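You operate a simulated robot arm through the tools that you are given. There is no shell and no other tool.

Carry out the task below with a simulated robot arm. There is one attempt and no reset: what you move stays moved.

TASK
Set the controls near the fitters bench top. At the end: the bolt one is turned to tight; the bolt four is turned to tight; the bolt three is turned to tight; the blue bore stub three is on the grey tray; the bolt two is turned to tight; whatever was shut is shut again. Leave all else as you found it, and nothing knocked over. Set down upright: bore stub three.

Only the result counts: the job must be done as asked and must still hold three seconds after the hand-in. Knocking over, shifting, dropping, spilling or breaking anything else fails it.

THE ROBOT
A 7-joint arm with a two-finger parallel gripper, fixed in place. Base frame: the origin is at the foot of the arm, x ahead of it, y to its left, z up; the work surface is at about z = 0. Lengths are in mm, angles in degrees, forces in N, time in s.
With the tool pointing down near the work surface it reaches from about 220 to 580 mm from the base axis. Its first joint turns from -66.0 to 66.0 degrees. Payload 2.5 kg.
The TCP is the grasp point between the finger pads, 23 mm short of the fingertips. In the tool frame z runs along the fingers and y along their closing line. The gripper opens to 94 mm. The fingers are 38 mm wide and 10 mm thick; the gripper's body (54 by 96 mm) begins 39 mm behind the TCP.
Orientation is told as [roll, pitch, yaw] about the base's x, y, z axes, in that order, counted from this pose: with the fingers straight down and closing along the base's y, the tool's x points along the base's -x, its y along +y and its z along -z.

THE INTERFACE
- The arm moves only by the tool step_arm. Its argument "commands" is a list of rows, each a list of 7 numbers: the finger opening in mm, from 0 to 94, then the shift along the base's x, y, z in units of 300 mm (1.0 is 300 mm), then the turn, a rotation vector about the base's x, y, z in units of 45 degrees (1.0 is 45 degrees). In form: [[fingers, tx, ty, tz, rx, ry, rz], ...]. A call has 1 to 20 rows; each row is the pose to reach, as a shift and turn from the pose commanded when the call began. A call with a number of a shift or a turn outside -1 to 1 is refused whole. A row lasts 0.2 s, in which the tool goes at most 50 mm and 8.6 degrees; a call with a longer step from one row to the next is refused whole, and so is a gripper value outside its range. A pose out of reach is approached as far as the arm can. The call stops where the force on the tool passes 40 N (or 10 N more than at its start, if that is more) or the arm is blocked; 0.2 s more then pass. Each finger travels about 108 mm/s and halts on what it meets, pressing with about 42 N; the grip force reading is that of the motor and also rises with nothing between the fingers. The clock runs only during rows and for 0.2 s after the last one: add rows that repeat a pose to give the fingers time. The reply holds the time, the measured pose of the TCP, the force on the tool along the base axes, the opening and the grip force, in the units named above and with some noise, with the torque about the TCP (base axes, N m) and any sound that the robot's microphone picked up.
- Cameras (640 x 400 px; columns grow to the right, rows downward): "scene" is fixed at [100.9, -397.6, 546.5]; the picture's right is [0.94, -0.35, 0.00], its down [-0.19, -0.51, -0.84] and it looks along [0.30, 0.79, -0.54] (base axes); focal length 341 px, centre (320, 200). "wrist" rides on the gripper at [86, 16, -74] in the tool frame; the picture's right is [-0.18, 0.98, 0.00], its down [-0.58, -0.11, -0.81] and it looks along [-0.79, -0.15, 0.59] (tool axes); focal length 243 px, centre (320, 200). There is no depth. A picture from a camera that has moved, and an enlarged one, comes with that camera's place and axes in the base frame and with its lens.
- camera(camera): a new picture of that camera. The clock stands still meanwhile.
- zoom(camera, box): a new picture of the part [left, top, right, bottom] of that camera's present view, enlarged. The clock stands still meanwhile.
- sign_off(): hands the job in; it is judged then, once.

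Nothing tells you positions but the pictures and the camera data. Unless the task says otherwise, let go and move clear before handing in.

The tools are called after "Emit:" by a JSON object that holds its "method" and its "body". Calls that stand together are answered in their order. step_arm: Moves the arm, as the interface text tells. Its arguments: {"type":"object","properties":{"commands":{"type":"array"}},"required":["commands"]} The other tools are called the same way: camera (camera) takes a picture; zoom (camera, box) takes an enlarged picture of a part of a camera's view; sign_off () hands the job in.

At the start:

```text
clock: 0.0
position: [380.7, -55.5, 325.0]
tool_rot: [0.0, 0.0, -0.1]
ft_force: [-0.1, 0.6, -0.3]
torque: [0.03, 0.03, 0.0]
gripper_width: 94.1
grip_force: 0.1
```

scene: 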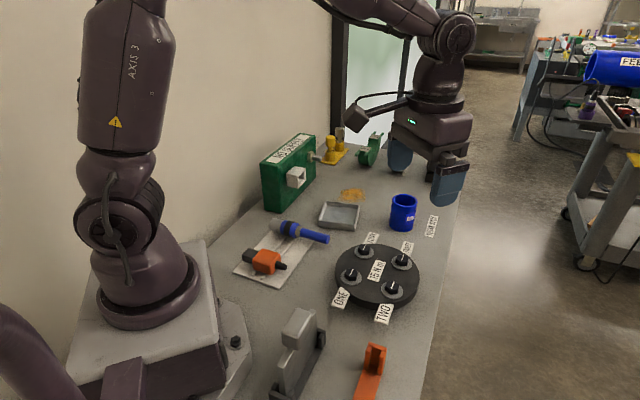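
wrist: 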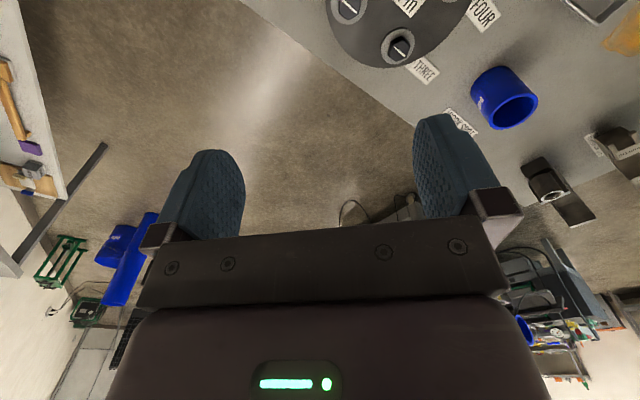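

I see a black disc with four labelled bolts, a blue stub (bore stub), a grey tray, a green box and several tools. I'll take enlarged views to read the labels before moving.

Emit:
{"method": "zoom", "body": {"camera": "scene", "box": [310, 220, 450, 330]}}

Emit:
{"method": "zoom", "body": {"camera": "scene", "box": [300, 170, 460, 270]}}

Emit:
{"method": "zoom", "body": {"camera": "scene", "box": [230, 110, 390, 210]}}

Emit:
{"method": "zoom", "body": {"camera": "scene", "box": [220, 200, 420, 400]}}

```text
3.64 times, centred on (380, 275) of scene
camera zoom: at [100.9, -397.6, 546.5], right [0.94, -0.35, 0.0], down [-0.19, -0.51, -0.84], along [0.3, 0.79, -0.54], focal length 1239 px, centre (102, -73)
```

zoom: 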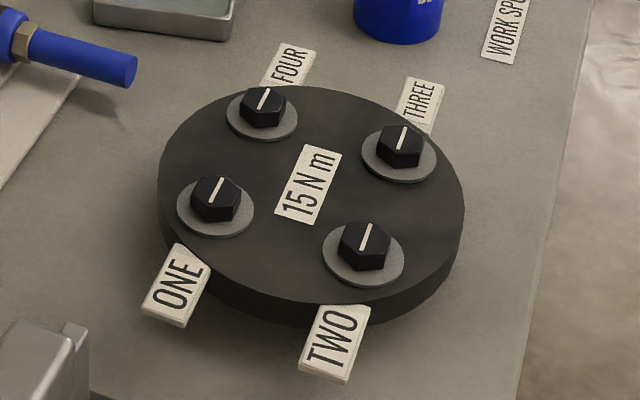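

```text
4.00 times, centred on (380, 220) of scene
camera zoom: at [100.9, -397.6, 546.5], right [0.94, -0.35, 0.0], down [-0.19, -0.51, -0.84], along [0.3, 0.79, -0.54], focal length 1363 px, centre (80, 120)
```

zoom: 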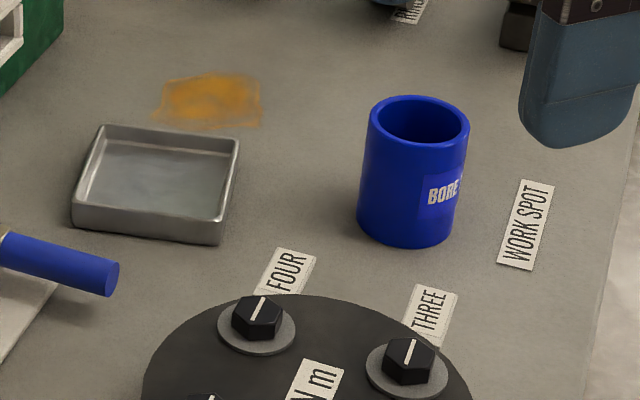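

```text
4.00 times, centred on (310, 160) of scene
camera zoom: at [100.9, -397.6, 546.5], right [0.94, -0.35, 0.0], down [-0.19, -0.51, -0.84], along [0.3, 0.79, -0.54], focal length 1363 px, centre (360, 360)
```

zoom: 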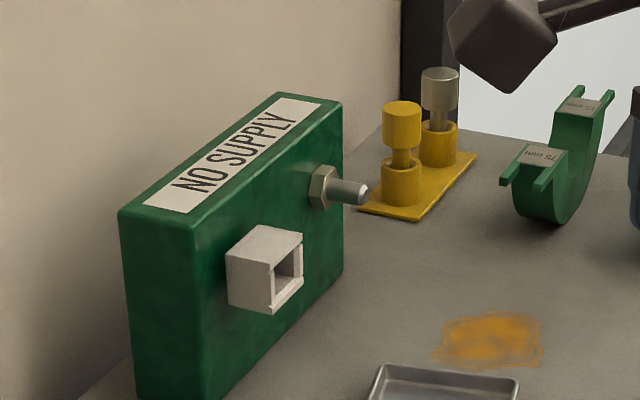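

```text
2.00 times, centred on (320, 300) of scene
camera zoom: at [100.9, -397.6, 546.5], right [0.94, -0.35, 0.0], down [-0.19, -0.51, -0.84], along [0.3, 0.79, -0.54], focal length 682 px, centre (320, 0)
```

zoom: 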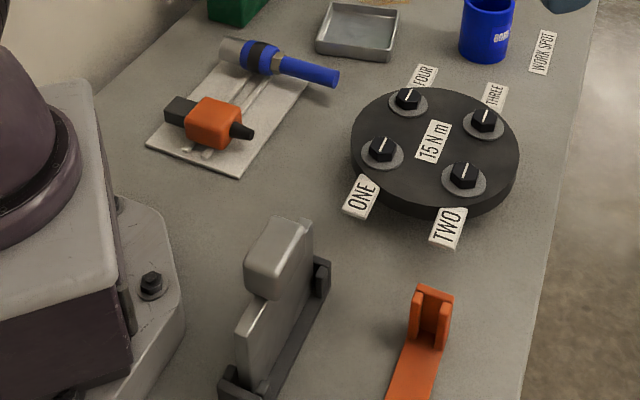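

The bolts work out at about ONE (336,52), TWO (396,-8), THREE (456,52) and FOUR (396,112), around a disc centre near (396,52). I'll move the arm back at height to look at them with the wrist camera.

Emit:
{"method": "step_arm", "body": {"commands": [[94, -0.1, 0.09, 0, 0, 0, 0], [94, -0.2, 0.18, 0, 0, 0, 0], [94, -0.3, 0.27, 0, 0, 0, 0], [94, -0.37, 0.35, 0, 0, 0, 0], [94, -0.37, 0.35, 0, 0, 0, 0]]}}

Emit:
{"method": "camera", "body": {"camera": "wrist"}}

Emit:
{"method": "camera", "body": {"camera": "scene"}}

```text
clock: 1.2
position: [267.5, 50.8, 324.7]
tool_rot: [0.0, 0.1, 0.0]
ft_force: [-0.2, -0.5, 1.2]
torque: [0.03, 0.0, -0.01]
gripper_width: 94.2
grip_force: 0.1
```

```text
taken
camera wrist: at [181.2, 65.8, 399.8], right [0.18, 0.98, 0.0], down [0.58, -0.11, 0.81], along [0.79, -0.15, -0.59], focal length 243 px, centre (320, 200)
```

wrist: 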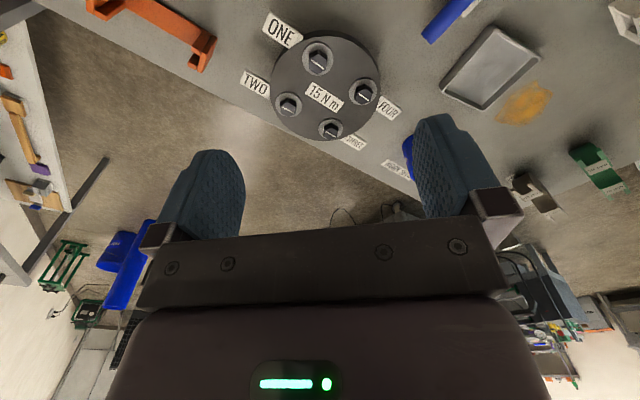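

```text
taken
```

scene: 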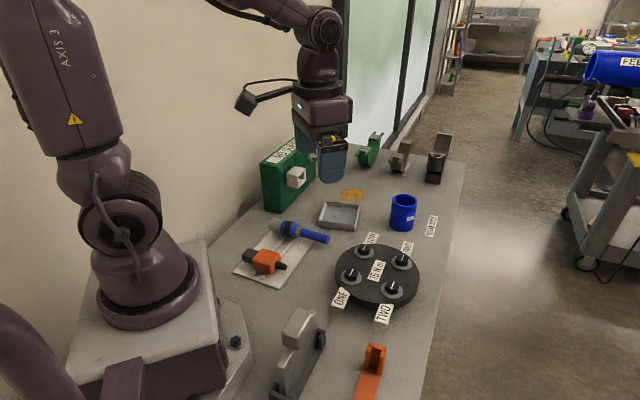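

Emit:
{"method": "zoom", "body": {"camera": "wrist", "box": [230, 0, 410, 160]}}

Emit:
{"method": "zoom", "body": {"camera": "wrist", "box": [380, 0, 640, 200]}}

Emit:
{"method": "zoom", "body": {"camera": "scene", "box": [340, 120, 470, 240]}}

```text
2.50 times, centred on (320, 80) of wrist
camera zoom: at [181.2, 65.8, 399.8], right [0.18, 0.98, 0.0], down [0.58, -0.11, 0.81], along [0.79, -0.15, -0.59], focal length 606 px, centre (320, 500)
```

zoom: 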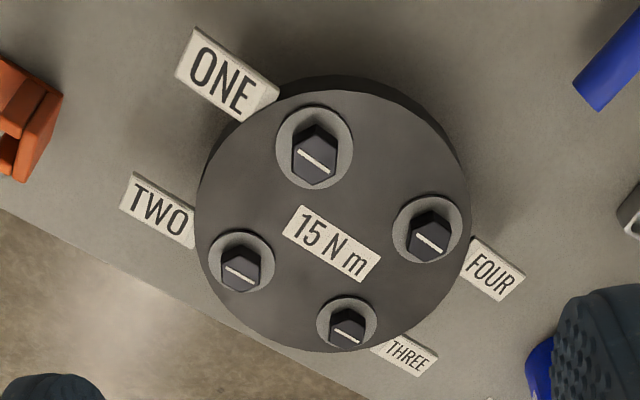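

```text
2.00 times, centred on (510, 100) of wrist
camera zoom: at [181.2, 65.8, 399.8], right [0.18, 0.98, 0.0], down [0.58, -0.11, 0.81], along [0.79, -0.15, -0.59], focal length 485 px, centre (-60, 400)
```

zoom: 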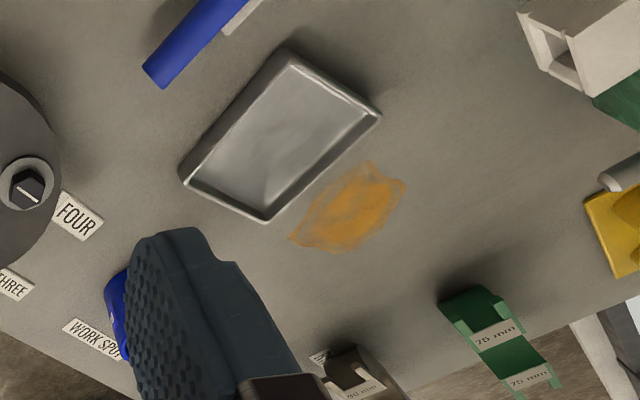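

```text
3.33 times, centred on (405, 180) of scene
camera zoom: at [100.9, -397.6, 546.5], right [0.94, -0.35, 0.0], down [-0.19, -0.51, -0.84], along [0.3, 0.79, -0.54], focal length 1136 px, centre (37, 267)
```

zoom: 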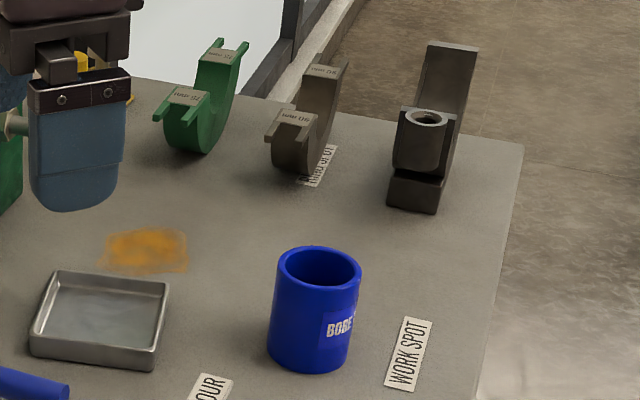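

The two views together put the bolt tops at about z 67: ONE (328,36), TWO (386,-22), THREE (444,36) and FOUR (386,94). I'll zoom further to get the hex flats and the stub's label.

Emit:
{"method": "zoom", "body": {"camera": "wrist", "box": [300, 28, 340, 58]}}

Emit:
{"method": "zoom", "body": {"camera": "scene", "box": [330, 260, 378, 290]}}

Emit:
{"method": "zoom", "body": {"camera": "scene", "box": [376, 185, 448, 245]}}

Emit:
{"method": "zoom", "body": {"camera": "scene", "box": [330, 270, 430, 330]}}

```text
13.33 times, centred on (320, 43) of wrist
camera zoom: at [181.2, 65.8, 399.8], right [0.18, 0.98, 0.0], down [0.58, -0.11, 0.81], along [0.79, -0.15, -0.59], focal length 3235 px, centre (320, 2293)
```

zoom: 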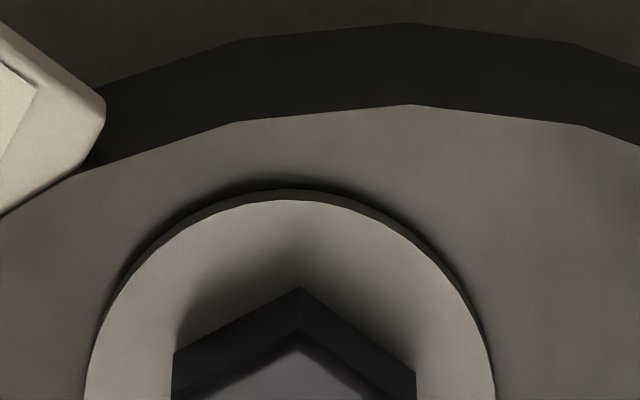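

```text
13.33 times, centred on (354, 275) of scene
camera zoom: at [100.9, -397.6, 546.5], right [0.94, -0.35, 0.0], down [-0.19, -0.51, -0.84], along [0.3, 0.79, -0.54], focal length 4544 px, centre (-133, -800)
```

zoom: 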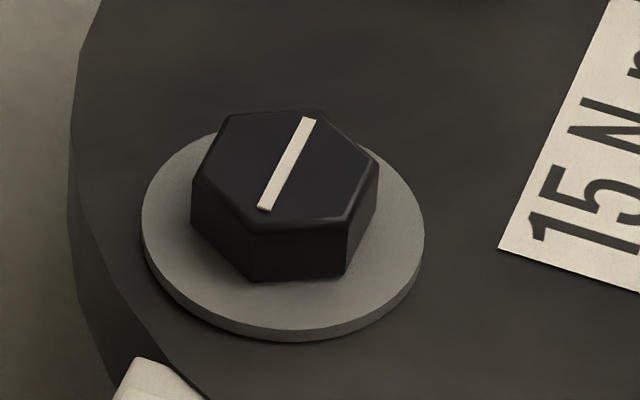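

```text
6.67 times, centred on (412, 215) of scene
camera zoom: at [100.9, -397.6, 546.5], right [0.94, -0.35, 0.0], down [-0.19, -0.51, -0.84], along [0.3, 0.79, -0.54], focal length 2272 px, centre (-293, 100)
```

zoom: 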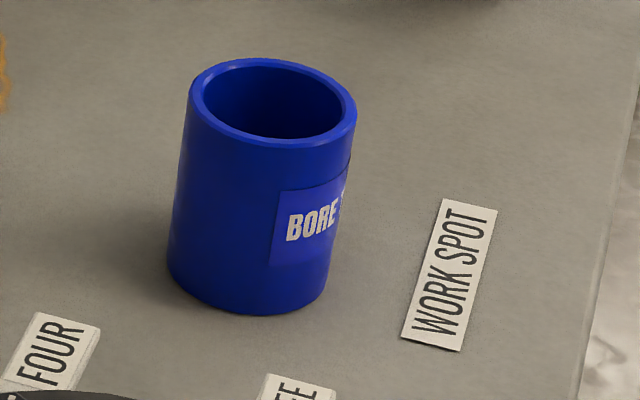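

```text
6.40 times, centred on (380, 300) of scene
camera zoom: at [100.9, -397.6, 546.5], right [0.94, -0.35, 0.0], down [-0.19, -0.51, -0.84], along [0.3, 0.79, -0.54], focal length 2181 px, centre (-64, -440)
```

zoom: 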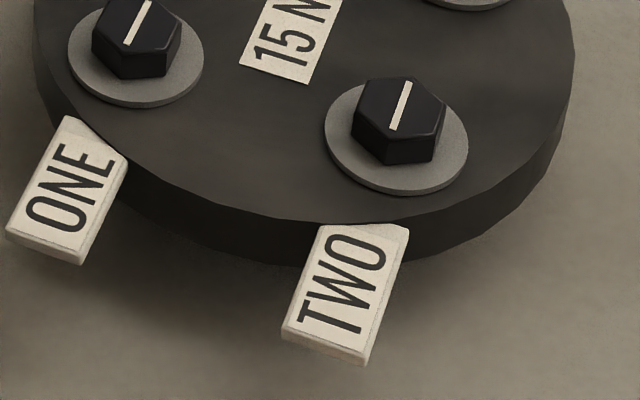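

The hex flats face about 75°, 135° and 15°, and the heads are about 23 mm across flats and 9 mm tall. I'll hover over bolt ONE with the tool yawed +45°, which leaves room to turn clockwise.

Emit:
{"method": "step_arm", "body": {"commands": [[50, 0.033, -0.008, -0.108, 0, 0, 0.167], [50, 0.066, -0.017, -0.217, 0, 0, 0.333], [50, 0.098, -0.025, -0.325, 0, 0, 0.5], [50, 0.131, -0.033, -0.433, 0, 0, 0.667], [50, 0.164, -0.042, -0.542, 0, 0, 0.833], [50, 0.197, -0.05, -0.65, 0, 0, 1.0], [50, 0.197, -0.05, -0.65, 0, 0, 1.0], [50, 0.197, -0.05, -0.65, 0, 0, 1.0]]}}

Emit:
{"method": "camera", "body": {"camera": "scene"}}

Emit:
{"method": "camera", "body": {"camera": "wrist"}}

Emit:
{"method": "zoom", "body": {"camera": "scene", "box": [300, 200, 440, 310]}}

```text
clock: 3.0
position: [329.1, 35.3, 129.6]
tool_rot: [0.1, 0.1, 45.2]
ft_force: [0.5, 0.4, 0.1]
torque: [-0.03, -0.01, 0.0]
gripper_width: 50.0
grip_force: 0.1
```

```text
taken
```

scene: 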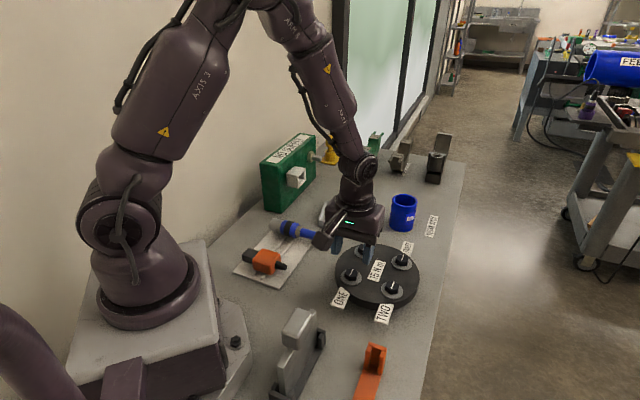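

```text
taken
camera wrist: at [256.7, -15.7, 205.2], right [-0.57, 0.82, 0.0], down [0.49, 0.33, 0.81], along [0.67, 0.46, -0.59], focal length 243 px, centre (320, 200)
```

wrist: 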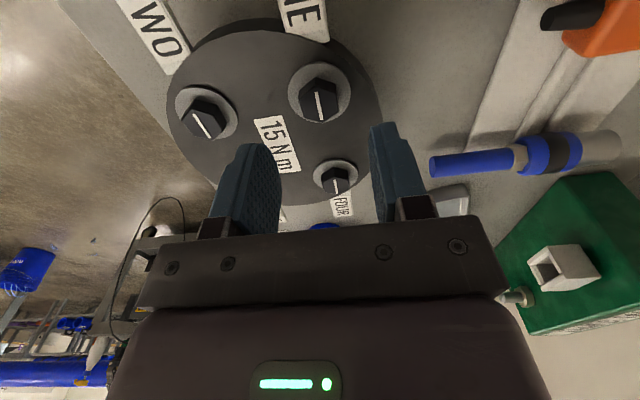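

```text
3.64 times, centred on (370, 255) of scene
camera zoom: at [100.9, -397.6, 546.5], right [0.94, -0.35, 0.0], down [-0.19, -0.51, -0.84], along [0.3, 0.79, -0.54], focal length 1239 px, centre (138, 0)
```

zoom: 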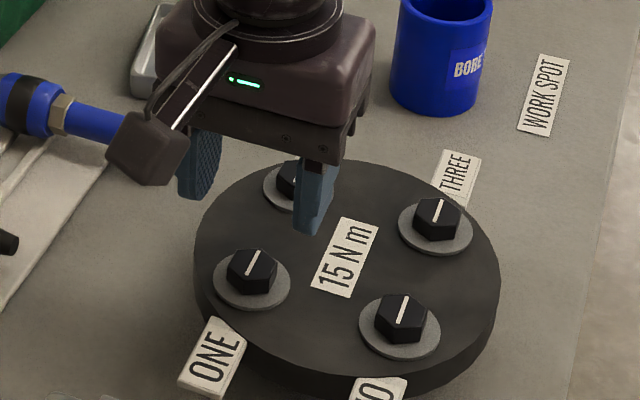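

The TCP is within about 2 mm of bolt ONE. I'll lower until the fingertips straddle the head and check.

Emit:
{"method": "step_arm", "body": {"commands": [[45, -0.006, -0.002, -0.07, 0, 0, 0], [45, -0.006, -0.002, -0.13, 0, 0, 0], [45, -0.006, -0.002, -0.155, 0, 0, 0], [45, -0.006, -0.002, -0.155, 0, 0, 0]]}}

Emit:
{"method": "zoom", "body": {"camera": "scene", "box": [310, 230, 410, 310]}}

Emit:
{"method": "zoom", "body": {"camera": "wrist", "box": [200, 0, 460, 200]}}

```text
clock: 4.0
position: [325.8, 34.7, 83.5]
tool_rot: [0.0, 0.0, 45.0]
ft_force: [-1.2, 0.1, -0.1]
torque: [0.0, 0.02, 0.02]
gripper_width: 45.2
grip_force: 0.1
```

```text
5.00 times, centred on (360, 270) of scene
camera zoom: at [100.9, -397.6, 546.5], right [0.94, -0.35, 0.0], down [-0.19, -0.51, -0.84], along [0.3, 0.79, -0.54], focal length 1704 px, centre (120, -150)
```

zoom: 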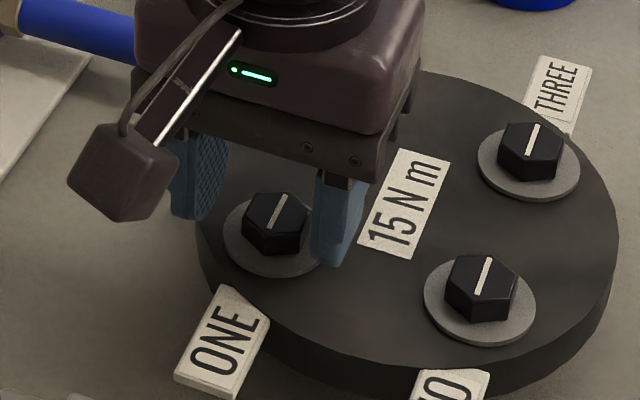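

```text
2.00 times, centred on (330, 100) of wrist
camera zoom: at [253.6, -15.6, 157.6], right [-0.56, 0.83, 0.0], down [0.49, 0.33, 0.81], along [0.67, 0.46, -0.59], focal length 485 px, centre (300, 400)
```

zoom: 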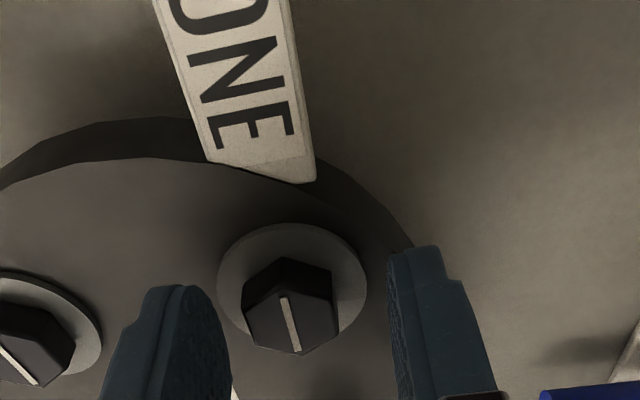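

The fingers straddle the head's flats. I'll lower 2 mm more, then close.

Emit:
{"method": "step_arm", "body": {"commands": [[45, 0.003, 0, -0.004, 0, 0, 0], [45, 0.003, 0, -0.007, 0, 0, 0], [32, 0.003, 0, -0.007, 0, 0, 0], [20, 0.003, 0, -0.007, 0, 0, 0], [15, 0.003, 0, -0.007, 0, 0, 0], [15, 0.003, 0, -0.007, 0, 0, 0]]}}

Emit:
{"method": "zoom", "body": {"camera": "scene", "box": [310, 230, 410, 310]}}

Emit:
{"method": "zoom", "body": {"camera": "wrist", "box": [200, 0, 460, 200]}}

```text
clock: 5.4
position: [328.2, 33.9, 80.7]
tool_rot: [-0.3, -0.2, 44.8]
ft_force: [21.5, -18.4, -14.9]
torque: [-0.37, -0.22, -0.09]
gripper_width: 24.0
grip_force: 44.9
```

```text
5.00 times, centred on (360, 270) of scene
camera zoom: at [101.0, -397.6, 546.5], right [0.94, -0.35, 0.0], down [-0.19, -0.51, -0.84], along [0.3, 0.79, -0.54], focal length 1704 px, centre (120, -150)
```

zoom: 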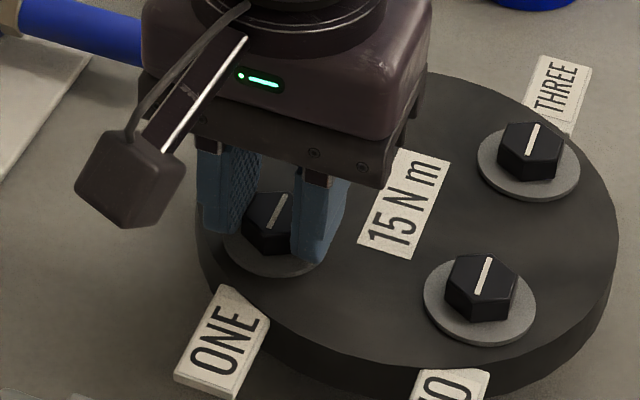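

```text
2.00 times, centred on (330, 100) of wrist
camera zoom: at [255.6, -16.9, 155.2], right [-0.56, 0.83, 0.0], down [0.48, 0.33, 0.81], along [0.67, 0.45, -0.59], focal length 485 px, centre (300, 400)
```

zoom: 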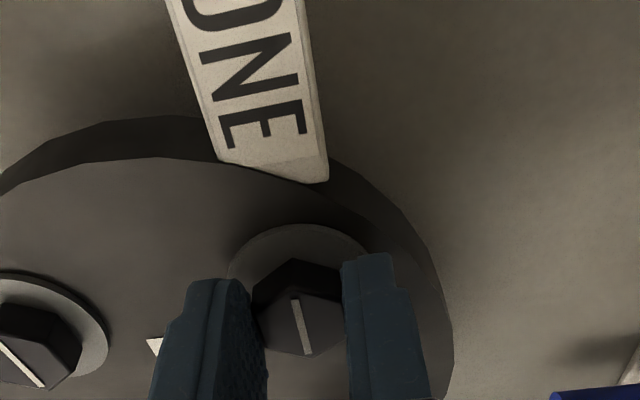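

Bolt ONE is gripped (24 mm), with a sideways load from about 1.5 mm of misalignment. I'll relieve that first, then try a small clockwise turn.

Emit:
{"method": "step_arm", "body": {"commands": [[15, 0.006, -0.005, 0.001, 0, 0, 0], [15, 0.006, -0.005, 0.001, 0, 0, 0]]}}

```text
clock: 6.0
position: [328.5, 33.0, 81.4]
tool_rot: [0.0, 0.0, 45.0]
ft_force: [11.7, -11.2, -11.2]
torque: [0.65, -1.1, -0.02]
gripper_width: 24.1
grip_force: 45.2
```

Emit:
{"method": "step_arm", "body": {"commands": [[15, 0.006, -0.006, 0.003, 0, 0, 0], [15, 0.006, -0.006, 0.003, 0, 0, 0], [15, 0.006, -0.006, 0.003, 0, 0, -0.06], [15, 0.006, -0.006, 0.003, 0, 0, -0.12], [15, 0.006, -0.006, 0.003, 0, 0, -0.12]]}}

Emit:
{"method": "zoom", "body": {"camera": "scene", "box": [310, 230, 410, 310]}}

```text
clock: 7.2
position: [330.0, 34.0, 80.9]
tool_rot: [0.3, 0.2, 39.9]
ft_force: [-11.9, 19.5, -14.2]
torque: [0.49, -0.09, 0.06]
gripper_width: 24.0
grip_force: 45.0
```

```text
5.00 times, centred on (360, 270) of scene
camera zoom: at [101.0, -397.6, 546.5], right [0.94, -0.35, 0.0], down [-0.19, -0.51, -0.84], along [0.3, 0.79, -0.54], focal length 1704 px, centre (120, -150)
```

zoom: 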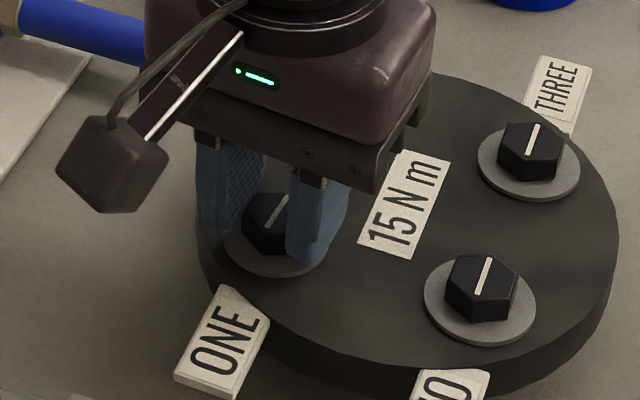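

The bolt turns with almost no torque. I'll correct the sideways load and keep turning clockwise in small steps.

Emit:
{"method": "step_arm", "body": {"commands": [[15, -0.003, 0.003, 0, 0, 0, -0.0], [15, -0.003, 0.003, 0, 0, 0, -0.1], [15, -0.003, 0.003, 0, 0, 0, -0.2], [15, -0.003, 0.003, 0, 0, 0, -0.3], [15, -0.003, 0.003, 0, 0, 0, -0.4], [15, -0.003, 0.003, 0, 0, 0, -0.4]]}}

Emit:
{"method": "zoom", "body": {"camera": "scene", "box": [310, 230, 410, 310]}}

Emit:
{"method": "zoom", "body": {"camera": "wrist", "box": [200, 0, 460, 200]}}

```text
clock: 8.6
position: [327.7, 35.0, 82.1]
tool_rot: [0.2, 0.2, 21.8]
ft_force: [-13.1, 22.4, -16.6]
torque: [-0.05, 1.24, 0.1]
gripper_width: 24.0
grip_force: 44.8
```

```text
5.00 times, centred on (360, 270) of scene
camera zoom: at [101.0, -397.6, 546.5], right [0.94, -0.35, 0.0], down [-0.19, -0.51, -0.84], along [0.3, 0.79, -0.54], focal length 1704 px, centre (120, -150)
```

zoom: 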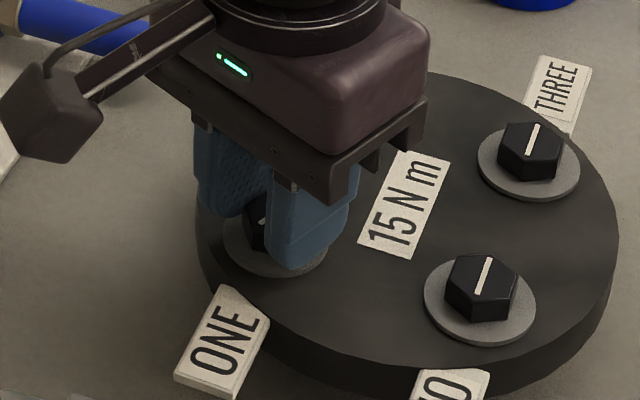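

```text
2.00 times, centred on (330, 100) of wrist
camera zoom: at [242.3, 16.3, 156.7], right [-0.19, 0.98, 0.0], down [0.58, 0.11, 0.8], along [0.79, 0.16, -0.6], focal length 485 px, centre (300, 400)
```

zoom: 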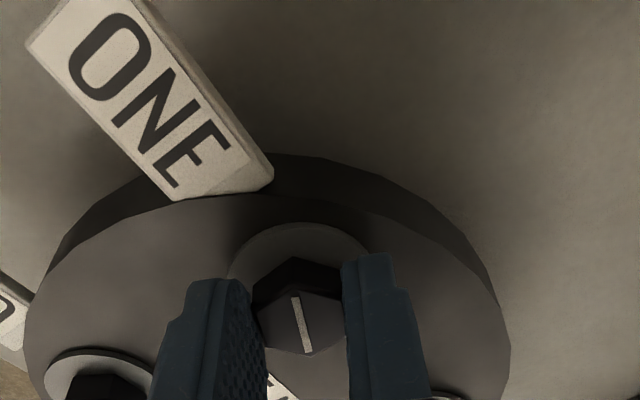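

It's turning freely, 23° so far. I'll keep turning with a small offset correction.

Emit:
{"method": "step_arm", "body": {"commands": [[15, -0.002, 0.004, -0.003, 0, 0, 0], [15, -0.002, 0.004, -0.003, 0, 0, -0.1], [15, -0.002, 0.005, -0.003, 0, 0, -0.2], [15, -0.002, 0.005, -0.003, 0, 0, -0.3], [15, -0.002, 0.005, -0.003, 0, 0, -0.4], [15, -0.002, 0.005, -0.003, 0, 0, -0.5], [15, -0.002, 0.005, -0.003, 0, 0, -0.5]]}}

```text
clock: 10.2
position: [327.2, 34.4, 82.1]
tool_rot: [0.2, 0.1, -0.8]
ft_force: [-24.1, 21.1, 15.7]
torque: [0.47, -0.06, 0.07]
gripper_width: 24.0
grip_force: 45.1
```

Emit:
{"method": "step_arm", "body": {"commands": [[15, -0.004, 0.003, 0.002, 0, 0, 0], [15, -0.004, 0.003, 0.002, 0, 0, -0.1], [15, -0.004, 0.003, 0.002, 0, 0, -0.2], [15, -0.004, 0.003, 0.002, 0, 0, -0.3], [15, -0.004, 0.003, 0.002, 0, 0, -0.4], [15, -0.004, 0.003, 0.002, 0, 0, -0.4]]}}

Emit:
{"method": "zoom", "body": {"camera": "wrist", "box": [200, 0, 460, 200]}}

```text
clock: 11.6
position: [328.0, 36.6, 80.9]
tool_rot: [0.1, 0.0, -18.8]
ft_force: [-2.0, 22.0, -17.8]
torque: [0.72, 1.08, 0.04]
gripper_width: 24.3
grip_force: 44.6
```

```text
2.00 times, centred on (330, 100) of wrist
camera zoom: at [251.6, 78.6, 156.3], right [0.49, 0.87, 0.0], down [0.52, -0.29, 0.81], along [0.7, -0.39, -0.59], focal length 485 px, centre (300, 400)
```

zoom: 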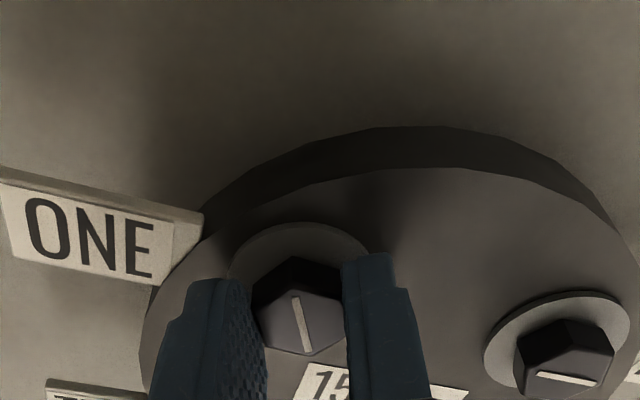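

Emit:
{"method": "step_arm", "body": {"commands": [[15, 0.0, 0.004, -0.002, 0, 0, 0], [15, 0, 0.004, -0.002, 0, 0, -0.1], [15, 0, 0.004, -0.002, 0, 0, -0.2], [15, 0, 0.004, -0.002, 0, 0, -0.3], [15, 0, 0.004, -0.002, 0, 0, -0.4], [15, 0, 0.004, -0.002, 0, 0, -0.4]]}}

Emit:
{"method": "zoom", "body": {"camera": "wrist", "box": [200, 0, 460, 200]}}

```text
clock: 13.0
position: [329.5, 38.0, 81.4]
tool_rot: [0.2, 0.1, -36.9]
ft_force: [-13.5, 18.7, 23.5]
torque: [0.42, 0.3, 0.01]
gripper_width: 24.1
grip_force: 45.7
```

```text
2.00 times, centred on (330, 100) of wrist
camera zoom: at [269.3, 101.0, 156.2], right [0.74, 0.68, 0.0], down [0.4, -0.44, 0.81], along [0.54, -0.59, -0.59], focal length 485 px, centre (300, 400)
```

zoom: 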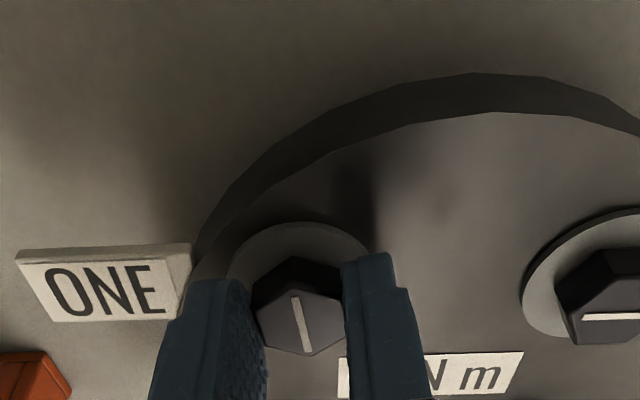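

Emit:
{"method": "step_arm", "body": {"commands": [[15, -0.002, 0.0, 0.002, 0, 0, 0], [15, -0.002, 0.0, 0.002, 0, 0, -0.1], [15, -0.002, 0.0, 0.002, 0, 0, -0.2], [15, -0.002, 0.0, 0.002, 0, 0, -0.3], [15, -0.002, 0.0, 0.002, 0, 0, -0.4], [15, -0.002, 0, 0.002, 0, 0, -0.4]]}}

Emit:
{"method": "zoom", "body": {"camera": "wrist", "box": [200, 0, 460, 200]}}

Emit:
{"method": "camera", "body": {"camera": "scene"}}

```text
clock: 14.4
position: [330.1, 36.8, 82.3]
tool_rot: [0.3, -0.1, -54.7]
ft_force: [2.7, -0.5, -3.6]
torque: [0.42, 0.38, 0.03]
gripper_width: 24.3
grip_force: 44.9
stopped in row 6: the force on the tool passed its limit at 43 N (the readings are from after the stop); the commanded pose is now the measured one
```

```text
2.00 times, centred on (330, 100) of wrist
camera zoom: at [292.5, 116.8, 156.2], right [0.91, 0.42, 0.01], down [0.24, -0.54, 0.81], along [0.34, -0.73, -0.59], focal length 485 px, centre (300, 400)
```

zoom: 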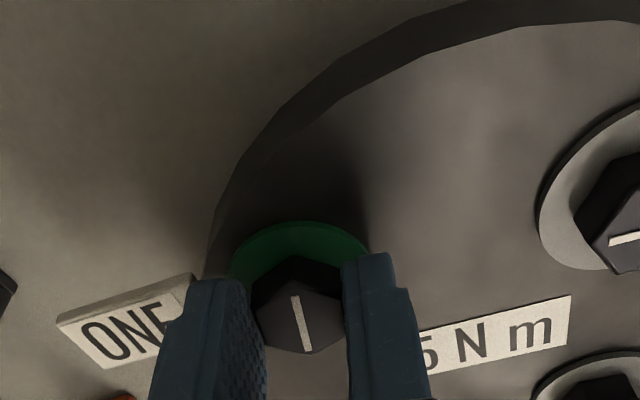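

```text
taken
```

scene: 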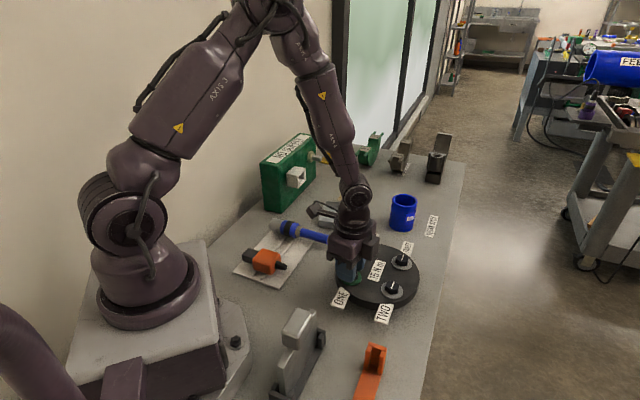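

Bolt ONE's washer turned green after about 100° clockwise, which looks like the tight indication. I'll release, rise, and check that it stays green.

Emit:
{"method": "step_arm", "body": {"commands": [[30, 0, 0, 0, 0, 0, 0], [45, 0, 0, 0, 0, 0, 0], [45, 0, 0, 0, 0, 0, 0], [45, 0, 0, 0.08, 0, 0, 0], [45, 0, 0, 0.16, 0, 0, 0], [45, 0, 0, 0.16, 0, 0, 0]]}}

Emit:
{"method": "zoom", "body": {"camera": "scene", "box": [310, 230, 450, 330]}}

Emit:
{"method": "camera", "body": {"camera": "wrist"}}

```text
clock: 15.8
position: [327.8, 36.9, 129.4]
tool_rot: [0.3, -0.1, -54.8]
ft_force: [0.4, -0.3, 0.3]
torque: [0.01, 0.02, 0.03]
gripper_width: 45.0
grip_force: 0.1
```

```text
4.00 times, centred on (380, 280) of scene
camera zoom: at [100.9, -397.6, 546.5], right [0.94, -0.35, 0.0], down [-0.19, -0.51, -0.84], along [0.3, 0.79, -0.54], focal length 1363 px, centre (80, -120)
```

zoom: 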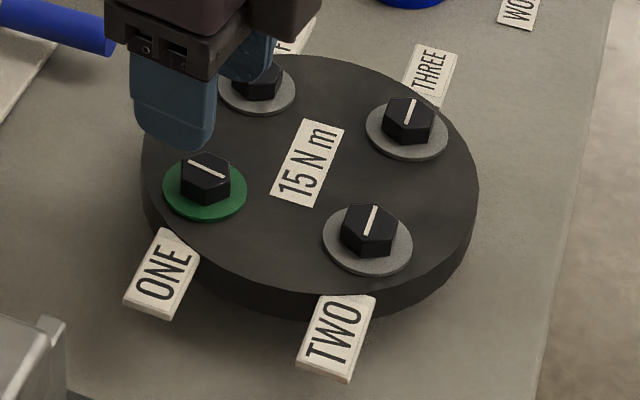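

```text
taken
camera wrist: at [291.1, 116.2, 204.1], right [0.91, 0.42, 0.01], down [0.24, -0.54, 0.81], along [0.34, -0.73, -0.59], focal length 243 px, centre (320, 200)
```

wrist: 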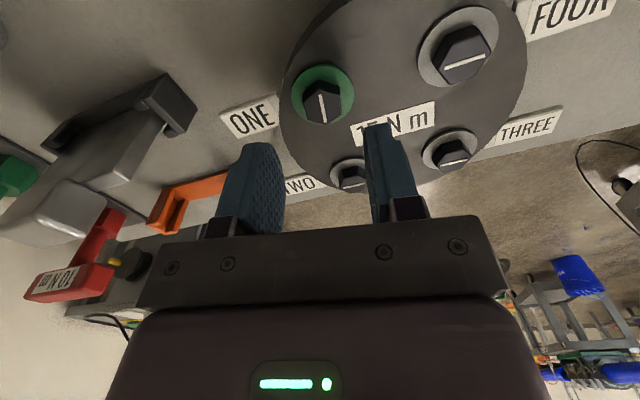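

Green holds after release. Next is bolt FOUR at about (386.5,93.5), so I'll move over and swing the yaw back towards +45° in two calls.

Emit:
{"method": "step_arm", "body": {"commands": [[45, 0.03, 0.03, 0.03, 0, 0, 0.167], [45, 0.06, 0.06, 0.03, 0, 0, 0.333], [45, 0.1, 0.1, 0.03, 0, 0, 0.5], [45, 0.13, 0.13, 0.03, 0, 0, 0.667], [45, 0.16, 0.16, 0.03, 0, 0, 0.833], [45, 0.193, 0.19, 0.0, 0, 0, 1.0], [45, 0.193, 0.19, 0.0, 0, 0, 1.0]]}}

Emit:
{"method": "step_arm", "body": {"commands": [[45, 0, 0, 0, 0, 0, 0.18], [45, 0, 0, 0, 0, 0, 0.36], [45, 0, 0, 0, 0, 0, 0.54], [45, 0, 0, 0, 0, 0, 0.72], [45, 0, 0, 0, 0, 0, 0.88], [45, 0, 0, 0, 0, 0, 1.0], [45, 0, 0, 0, 0, 0, 1.0]]}}

Emit:
{"method": "step_arm", "body": {"commands": [[45, 0, 0, 0, 0, 0, 0.11], [45, 0, 0, 0, 0, 0, 0.218], [45, 0, 0, 0, 0, 0, 0.218], [45, 0, 0, 0, 0, 0, 0.218]]}}

Emit:
{"method": "camera", "body": {"camera": "wrist"}}

Emit:
{"method": "zoom", "body": {"camera": "wrist", "box": [200, 0, 460, 200]}}

```text
clock: 17.4
position: [387.6, 94.3, 129.5]
tool_rot: [0.4, -0.1, -9.8]
ft_force: [0.9, -0.5, 0.8]
torque: [0.03, 0.0, -0.02]
gripper_width: 45.3
grip_force: 0.1
```

```text
clock: 19.0
position: [386.0, 93.9, 129.9]
tool_rot: [0.2, 0.0, 35.2]
ft_force: [0.3, 0.1, -0.3]
torque: [-0.04, 0.06, 0.01]
gripper_width: 45.0
grip_force: 0.1
```

```text
clock: 20.0
position: [388.3, 94.9, 130.0]
tool_rot: [0.4, -0.1, 45.0]
ft_force: [0.8, 0.6, 0.0]
torque: [-0.01, 0.02, 0.0]
gripper_width: 45.0
grip_force: 0.1
```

```text
taken
camera wrist: at [315.0, 44.2, 204.4], right [-0.56, 0.83, 0.01], down [0.49, 0.33, 0.81], along [0.66, 0.46, -0.59], focal length 243 px, centre (320, 200)
```

wrist: 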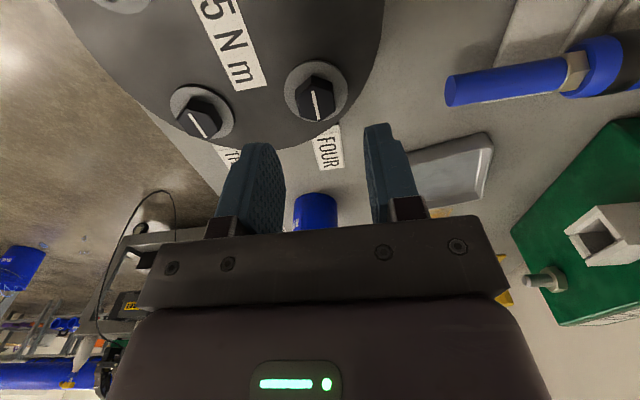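

```text
2.00 times, centred on (330, 100) of wrist
camera zoom: at [315.0, 44.2, 204.4], right [-0.56, 0.83, 0.01], down [0.49, 0.33, 0.81], along [0.66, 0.46, -0.59], focal length 485 px, centre (300, 400)
```

zoom: 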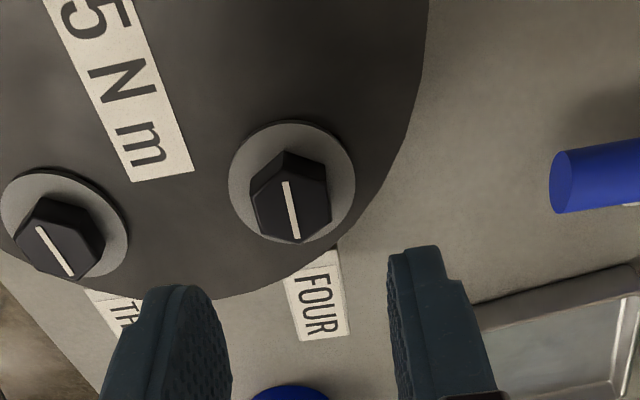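

I'm over bolt FOUR within about 1 mm. I'll descend and close.

Emit:
{"method": "step_arm", "body": {"commands": [[45, 0.003, 0, -0.07, 0, 0, 0], [45, 0.003, 0, -0.13, 0, 0, 0], [45, 0.003, 0, -0.16, 0, 0, 0], [45, 0.003, 0, -0.16, 0, 0, 0], [35, 0.003, 0, -0.16, 0, 0, 0], [26, 0.003, 0, -0.16, 0, 0, 0], [15, 0.003, 0, -0.16, 0, 0, 0], [15, 0.003, 0, -0.16, 0, 0, 0]]}}

Emit:
{"method": "zoom", "body": {"camera": "wrist", "box": [200, 0, 460, 200]}}

Emit:
{"method": "zoom", "body": {"camera": "scene", "box": [310, 210, 450, 310]}}

```text
clock: 21.8
position: [389.8, 94.0, 81.2]
tool_rot: [0.2, -0.3, 45.0]
ft_force: [12.8, -9.7, -10.6]
torque: [-0.1, -0.44, 0.03]
gripper_width: 24.3
grip_force: 44.8
```

```text
2.00 times, centred on (330, 100) of wrist
camera zoom: at [316.8, 43.3, 155.6], right [-0.56, 0.83, 0.0], down [0.49, 0.33, 0.81], along [0.67, 0.46, -0.59], focal length 485 px, centre (300, 400)
```

zoom: 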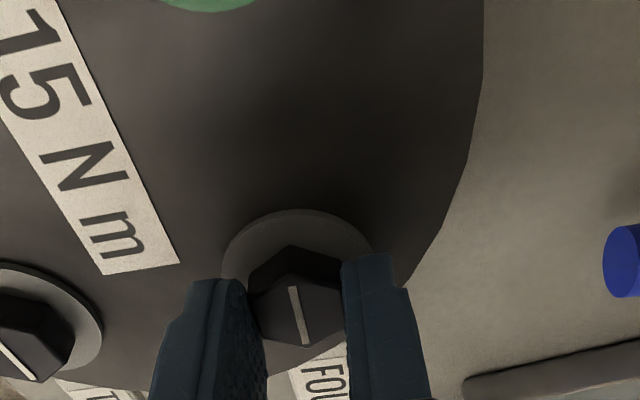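

```text
4.00 times, centred on (380, 260) of scene
camera zoom: at [101.0, -397.6, 546.5], right [0.94, -0.35, 0.0], down [-0.19, -0.51, -0.84], along [0.3, 0.79, -0.54], focal length 1363 px, centre (80, -40)
```

zoom: 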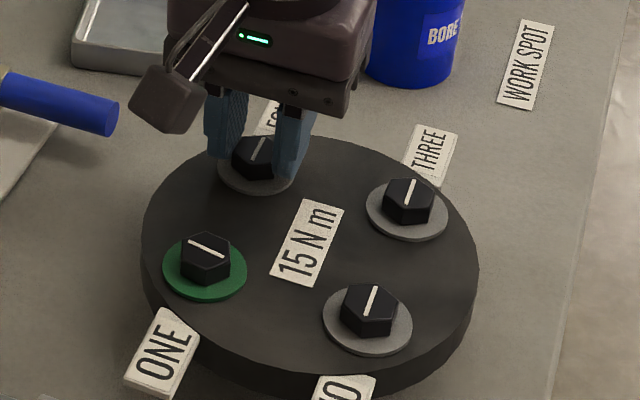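

Bolt FOUR is gripped cleanly. I'll turn clockwise 45° and watch the forces.

Emit:
{"method": "step_arm", "body": {"commands": [[15, 0.003, -0.002, 0, 0, 0, 0], [15, 0.003, -0.002, 0, 0, 0, -0.1], [15, 0.003, -0.002, 0, 0, 0, -0.2], [15, 0.003, -0.002, 0, 0, 0, -0.3], [15, 0.003, -0.002, 0, 0, 0, -0.4], [15, 0.003, -0.001, 0, 0, 0, -0.5], [15, 0.003, -0.001, 0, 0, 0, -0.5]]}}

```text
clock: 23.4
position: [388.9, 93.3, 81.6]
tool_rot: [0.2, -0.2, 22.3]
ft_force: [23.7, -11.2, -20.7]
torque: [-0.44, 0.15, 0.01]
gripper_width: 24.2
grip_force: 44.9
```

Emit:
{"method": "step_arm", "body": {"commands": [[15, 0.004, -0.001, -0.002, 0, 0, 0], [15, 0.004, -0.001, -0.002, 0, 0, -0.1], [15, 0.004, -0.001, -0.002, 0, 0, -0.2], [15, 0.004, -0.001, -0.002, 0, 0, -0.3], [15, 0.004, -0.001, -0.002, 0, 0, -0.4], [15, 0.004, -0.001, -0.002, 0, 0, -0.5], [15, 0.004, -0.001, -0.002, 0, 0, -0.5]]}}

```text
clock: 25.0
position: [389.4, 94.2, 81.4]
tool_rot: [0.2, 0.0, -0.2]
ft_force: [-3.2, -16.2, 18.6]
torque: [-0.37, 1.13, 0.03]
gripper_width: 24.2
grip_force: 44.9
```

Emit:
{"method": "step_arm", "body": {"commands": [[15, 0, -0.003, 0.002, 0, 0, 0], [15, 0, -0.003, 0.002, 0, 0, -0.1], [15, 0, -0.003, 0.002, 0, 0, -0.2], [15, 0, -0.003, 0.002, 0, 0, -0.3], [15, 0, -0.003, 0.002, 0, 0, -0.4], [15, 0, -0.003, 0.002, 0, 0, -0.5], [15, 0, -0.003, 0.002, 0, 0, -0.5]]}}

```text
clock: 26.6
position: [389.4, 92.9, 81.8]
tool_rot: [0.2, -0.1, -22.5]
ft_force: [-8.8, -10.8, 2.6]
torque: [-0.71, -0.98, 0.0]
gripper_width: 24.1
grip_force: 44.7
```

Emit:
{"method": "step_arm", "body": {"commands": [[15, -0.002, -0.002, 0, 0, 0, 0], [15, -0.002, -0.002, 0, 0, 0, -0.1], [15, -0.002, -0.002, 0, 0, 0, -0.2], [15, -0.002, -0.002, 0, 0, 0, -0.3], [15, -0.002, -0.002, 0, 0, 0, -0.4], [15, -0.002, -0.002, 0, 0, 0, -0.5], [15, -0.002, -0.002, 0, 0, 0, -0.5]]}}

Emit:
{"method": "zoom", "body": {"camera": "wrist", "box": [200, 0, 460, 200]}}

```text
clock: 28.2
position: [389.6, 92.2, 80.5]
tool_rot: [0.3, -0.1, -45.0]
ft_force: [-4.4, 1.0, -4.9]
torque: [-0.88, -0.8, -0.02]
gripper_width: 24.0
grip_force: 45.2
```

```text
2.00 times, centred on (330, 100) of wrist
camera zoom: at [339.6, 164.6, 155.9], right [0.83, 0.56, 0.01], down [0.33, -0.49, 0.81], along [0.46, -0.66, -0.59], focal length 485 px, centre (300, 400)
```

zoom: 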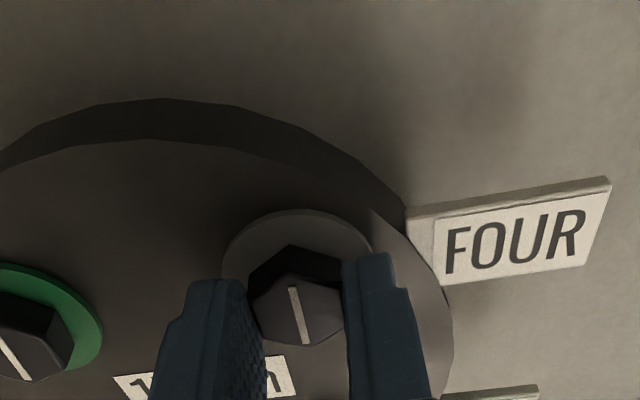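

At 90° the washer isn't green yet. I'll continue in small increments.

Emit:
{"method": "step_arm", "body": {"commands": [[15, 0, 0, 0, 0, 0, -0.07], [15, 0, 0, 0, 0, 0, -0.14], [15, 0, 0, 0, 0, 0, -0.21], [15, 0, 0, 0, 0, 0, -0.21]]}}

Emit:
{"method": "zoom", "body": {"camera": "wrist", "box": [200, 0, 460, 200]}}

```text
clock: 29.2
position: [388.9, 93.1, 80.7]
tool_rot: [0.1, 0.1, -54.5]
ft_force: [-2.1, 9.0, -16.1]
torque: [-0.54, -0.33, -0.02]
gripper_width: 24.3
grip_force: 45.2
```

```text
2.00 times, centred on (330, 100) of wrist
camera zoom: at [352.2, 171.7, 156.1], right [0.91, 0.42, 0.0], down [0.25, -0.54, 0.81], along [0.34, -0.73, -0.59], focal length 485 px, centre (300, 400)
```

zoom: 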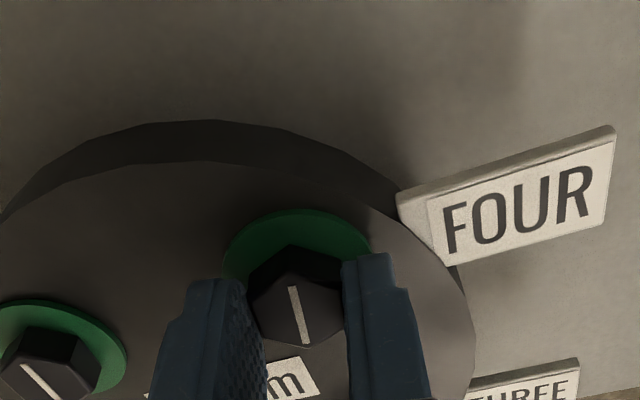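

FOUR is green at about 99°. I'll release, rise, and head for THREE at about (446,35).

Emit:
{"method": "step_arm", "body": {"commands": [[30, 0, 0, 0, 0, 0, 0], [45, 0, 0, 0, 0, 0, 0], [45, 0, 0, 0, 0, 0, 0], [45, 0, 0, 0.08, 0, 0, 0], [45, 0, 0, 0.16, 0, 0, 0], [45, 0, 0, 0.16, 0, 0, 0.1], [45, 0.04, -0.04, 0.16, 0, 0, 0.28], [45, 0.08, -0.08, 0.16, 0, 0, 0.46], [45, 0.12, -0.12, 0.16, 0, 0, 0.64], [45, 0.16, -0.16, 0.16, 0, 0, 0.82], [45, 0.19, -0.193, 0.16, 0, 0, 1.0], [45, 0.19, -0.193, 0.16, 0, 0, 1.0]]}}

Emit:
{"method": "step_arm", "body": {"commands": [[45, 0, 0, 0, 0, 0, 0.18], [45, 0, 0, 0, 0, 0, 0.36], [45, 0, 0, 0, 0, 0, 0.54], [45, 0, 0, 0, 0, 0, 0.72], [45, 0, 0, 0, 0, 0, 0.88], [45, 0, 0, 0, 0, 0, 1.0], [45, 0, 0, 0, 0, 0, 1.0]]}}

Emit:
{"method": "step_arm", "body": {"commands": [[45, 0, 0, 0, 0, 0, 0.11], [45, 0, 0, 0, 0, 0, 0.211], [45, 0, 0, 0, 0, 0, 0.211], [45, 0, 0, 0, 0, 0, 0.211]]}}

Emit:
{"method": "zoom", "body": {"camera": "wrist", "box": [200, 0, 460, 200]}}

Emit:
{"method": "zoom", "body": {"camera": "scene", "box": [310, 210, 450, 310]}}

```text
clock: 31.8
position: [445.3, 34.9, 130.7]
tool_rot: [0.3, -0.1, -9.3]
ft_force: [-0.4, -1.0, 0.8]
torque: [0.01, -0.02, -0.02]
gripper_width: 45.0
grip_force: 0.1
```

```text
clock: 33.4
position: [445.7, 34.4, 129.5]
tool_rot: [0.3, -0.1, 35.5]
ft_force: [0.3, 0.5, 0.1]
torque: [0.01, 0.03, 0.0]
gripper_width: 44.9
grip_force: 0.0
```

```text
clock: 34.4
position: [446.7, 35.0, 130.1]
tool_rot: [0.2, -0.1, 45.0]
ft_force: [-0.4, -0.4, -0.4]
torque: [-0.01, 0.02, 0.04]
gripper_width: 44.7
grip_force: 0.0
```

```text
2.00 times, centred on (330, 100) of wrist
camera zoom: at [374.2, -15.9, 204.4], right [-0.57, 0.82, 0.01], down [0.49, 0.33, 0.81], along [0.66, 0.46, -0.59], focal length 485 px, centre (300, 400)
```

zoom: 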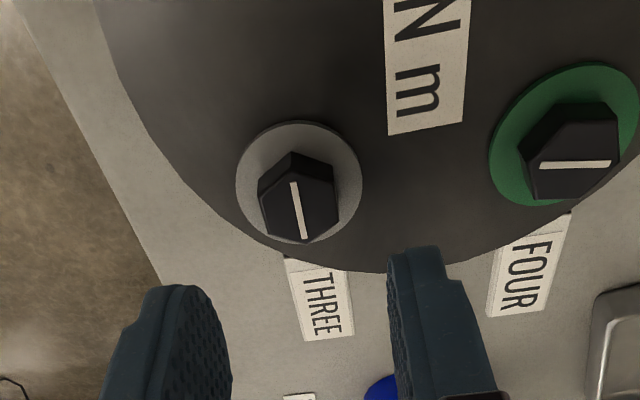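

```text
4.00 times, centred on (380, 260) of scene
camera zoom: at [100.9, -397.6, 546.5], right [0.94, -0.35, 0.0], down [-0.19, -0.51, -0.84], along [0.3, 0.79, -0.54], focal length 1363 px, centre (80, -40)
```

zoom: 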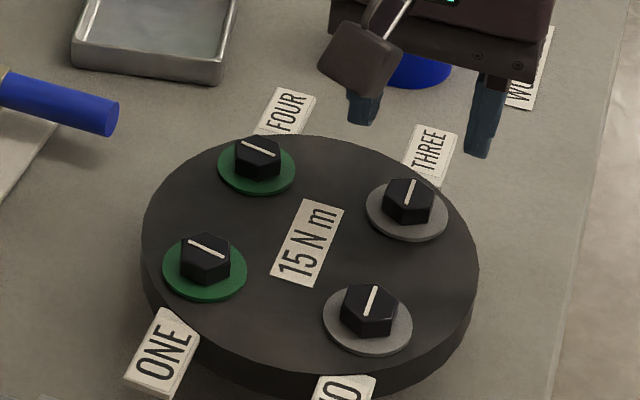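

ONE and FOUR are both green. I'll descend on THREE with a small y correction and grip it.

Emit:
{"method": "step_arm", "body": {"commands": [[45, 0.002, 0.005, -0.07, 0, 0, 0], [45, 0.002, 0.005, -0.13, 0, 0, 0], [45, 0.002, 0.005, -0.161, 0, 0, 0], [45, 0.002, 0.005, -0.161, 0, 0, 0], [35, 0.002, 0.005, -0.161, 0, 0, 0], [26, 0.002, 0.005, -0.161, 0, 0, 0], [15, 0.002, 0.005, -0.161, 0, 0, 0], [15, 0.002, 0.005, -0.161, 0, 0, 0]]}}

Emit:
{"method": "zoom", "body": {"camera": "wrist", "box": [200, 0, 460, 200]}}

```text
clock: 36.2
position: [447.7, 36.5, 81.8]
tool_rot: [0.1, -0.2, 45.0]
ft_force: [6.0, -2.2, -6.3]
torque: [-0.16, -0.18, -0.02]
gripper_width: 24.0
grip_force: 45.0
```

```text
2.00 times, centred on (330, 100) of wrist
camera zoom: at [374.5, -15.5, 155.8], right [-0.56, 0.83, 0.0], down [0.49, 0.33, 0.81], along [0.66, 0.46, -0.59], focal length 485 px, centre (300, 400)
```

zoom: 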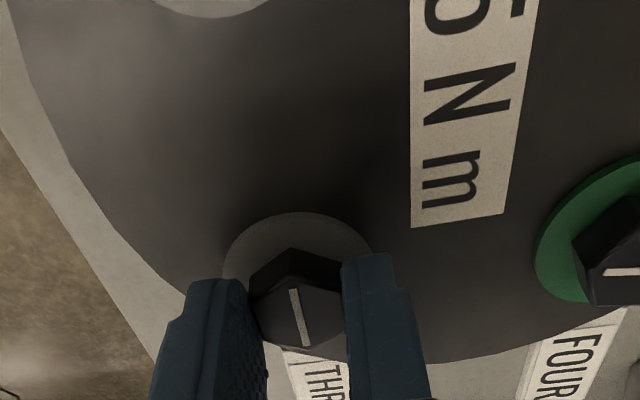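

Bolt THREE is gripped well with low forces. I'll turn it clockwise.

Emit:
{"method": "step_arm", "body": {"commands": [[15, 0.001, 0, 0, 0, 0, -0.1], [15, 0.001, 0, 0, 0, 0, -0.2], [15, 0.001, 0, 0, 0, 0, -0.3], [15, 0.001, 0, 0, 0, 0, -0.4], [15, 0.001, 0, 0, 0, 0, -0.5], [15, 0.001, 0, 0, 0, 0, -0.6], [15, 0.001, 0, 0, 0, 0, -0.6]]}}

```text
clock: 37.8
position: [447.4, 34.8, 80.8]
tool_rot: [0.1, 0.0, 17.8]
ft_force: [-6.5, -9.1, 15.1]
torque: [-0.63, 1.15, -0.01]
gripper_width: 24.2
grip_force: 44.9
```

Emit:
{"method": "step_arm", "body": {"commands": [[15, -0.001, -0.002, 0.001, 0, 0, -0.1], [15, -0.001, -0.002, 0.001, 0, 0, -0.2], [15, -0.001, -0.002, 0.001, 0, 0, -0.3], [15, -0.001, -0.002, 0.001, 0, 0, -0.4], [15, -0.001, -0.002, 0.001, 0, 0, -0.5], [15, -0.001, -0.002, 0.001, 0, 0, -0.6], [15, -0.001, -0.002, 0.001, 0, 0, -0.6]]}}

```text
clock: 39.4
position: [446.9, 35.2, 81.2]
tool_rot: [0.2, -0.1, -9.2]
ft_force: [6.6, -9.7, -15.5]
torque: [-0.31, 0.33, 0.0]
gripper_width: 24.0
grip_force: 45.0
```

Emit:
{"method": "step_arm", "body": {"commands": [[15, 0.001, -0.002, -0.001, 0, 0, -0.1], [15, 0.001, -0.002, -0.001, 0, 0, -0.2], [15, 0.001, -0.002, -0.001, 0, 0, -0.3], [15, 0.001, -0.002, -0.001, 0, 0, -0.4], [15, 0.001, -0.002, -0.001, 0, 0, -0.5], [15, 0.001, -0.002, -0.001, 0, 0, -0.6], [15, 0.001, -0.002, -0.001, 0, 0, -0.6]]}}

```text
clock: 41.0
position: [446.6, 35.4, 81.0]
tool_rot: [0.2, 0.3, -36.1]
ft_force: [-13.8, -0.3, -6.6]
torque: [-0.42, -0.14, 0.02]
gripper_width: 24.1
grip_force: 45.0
```

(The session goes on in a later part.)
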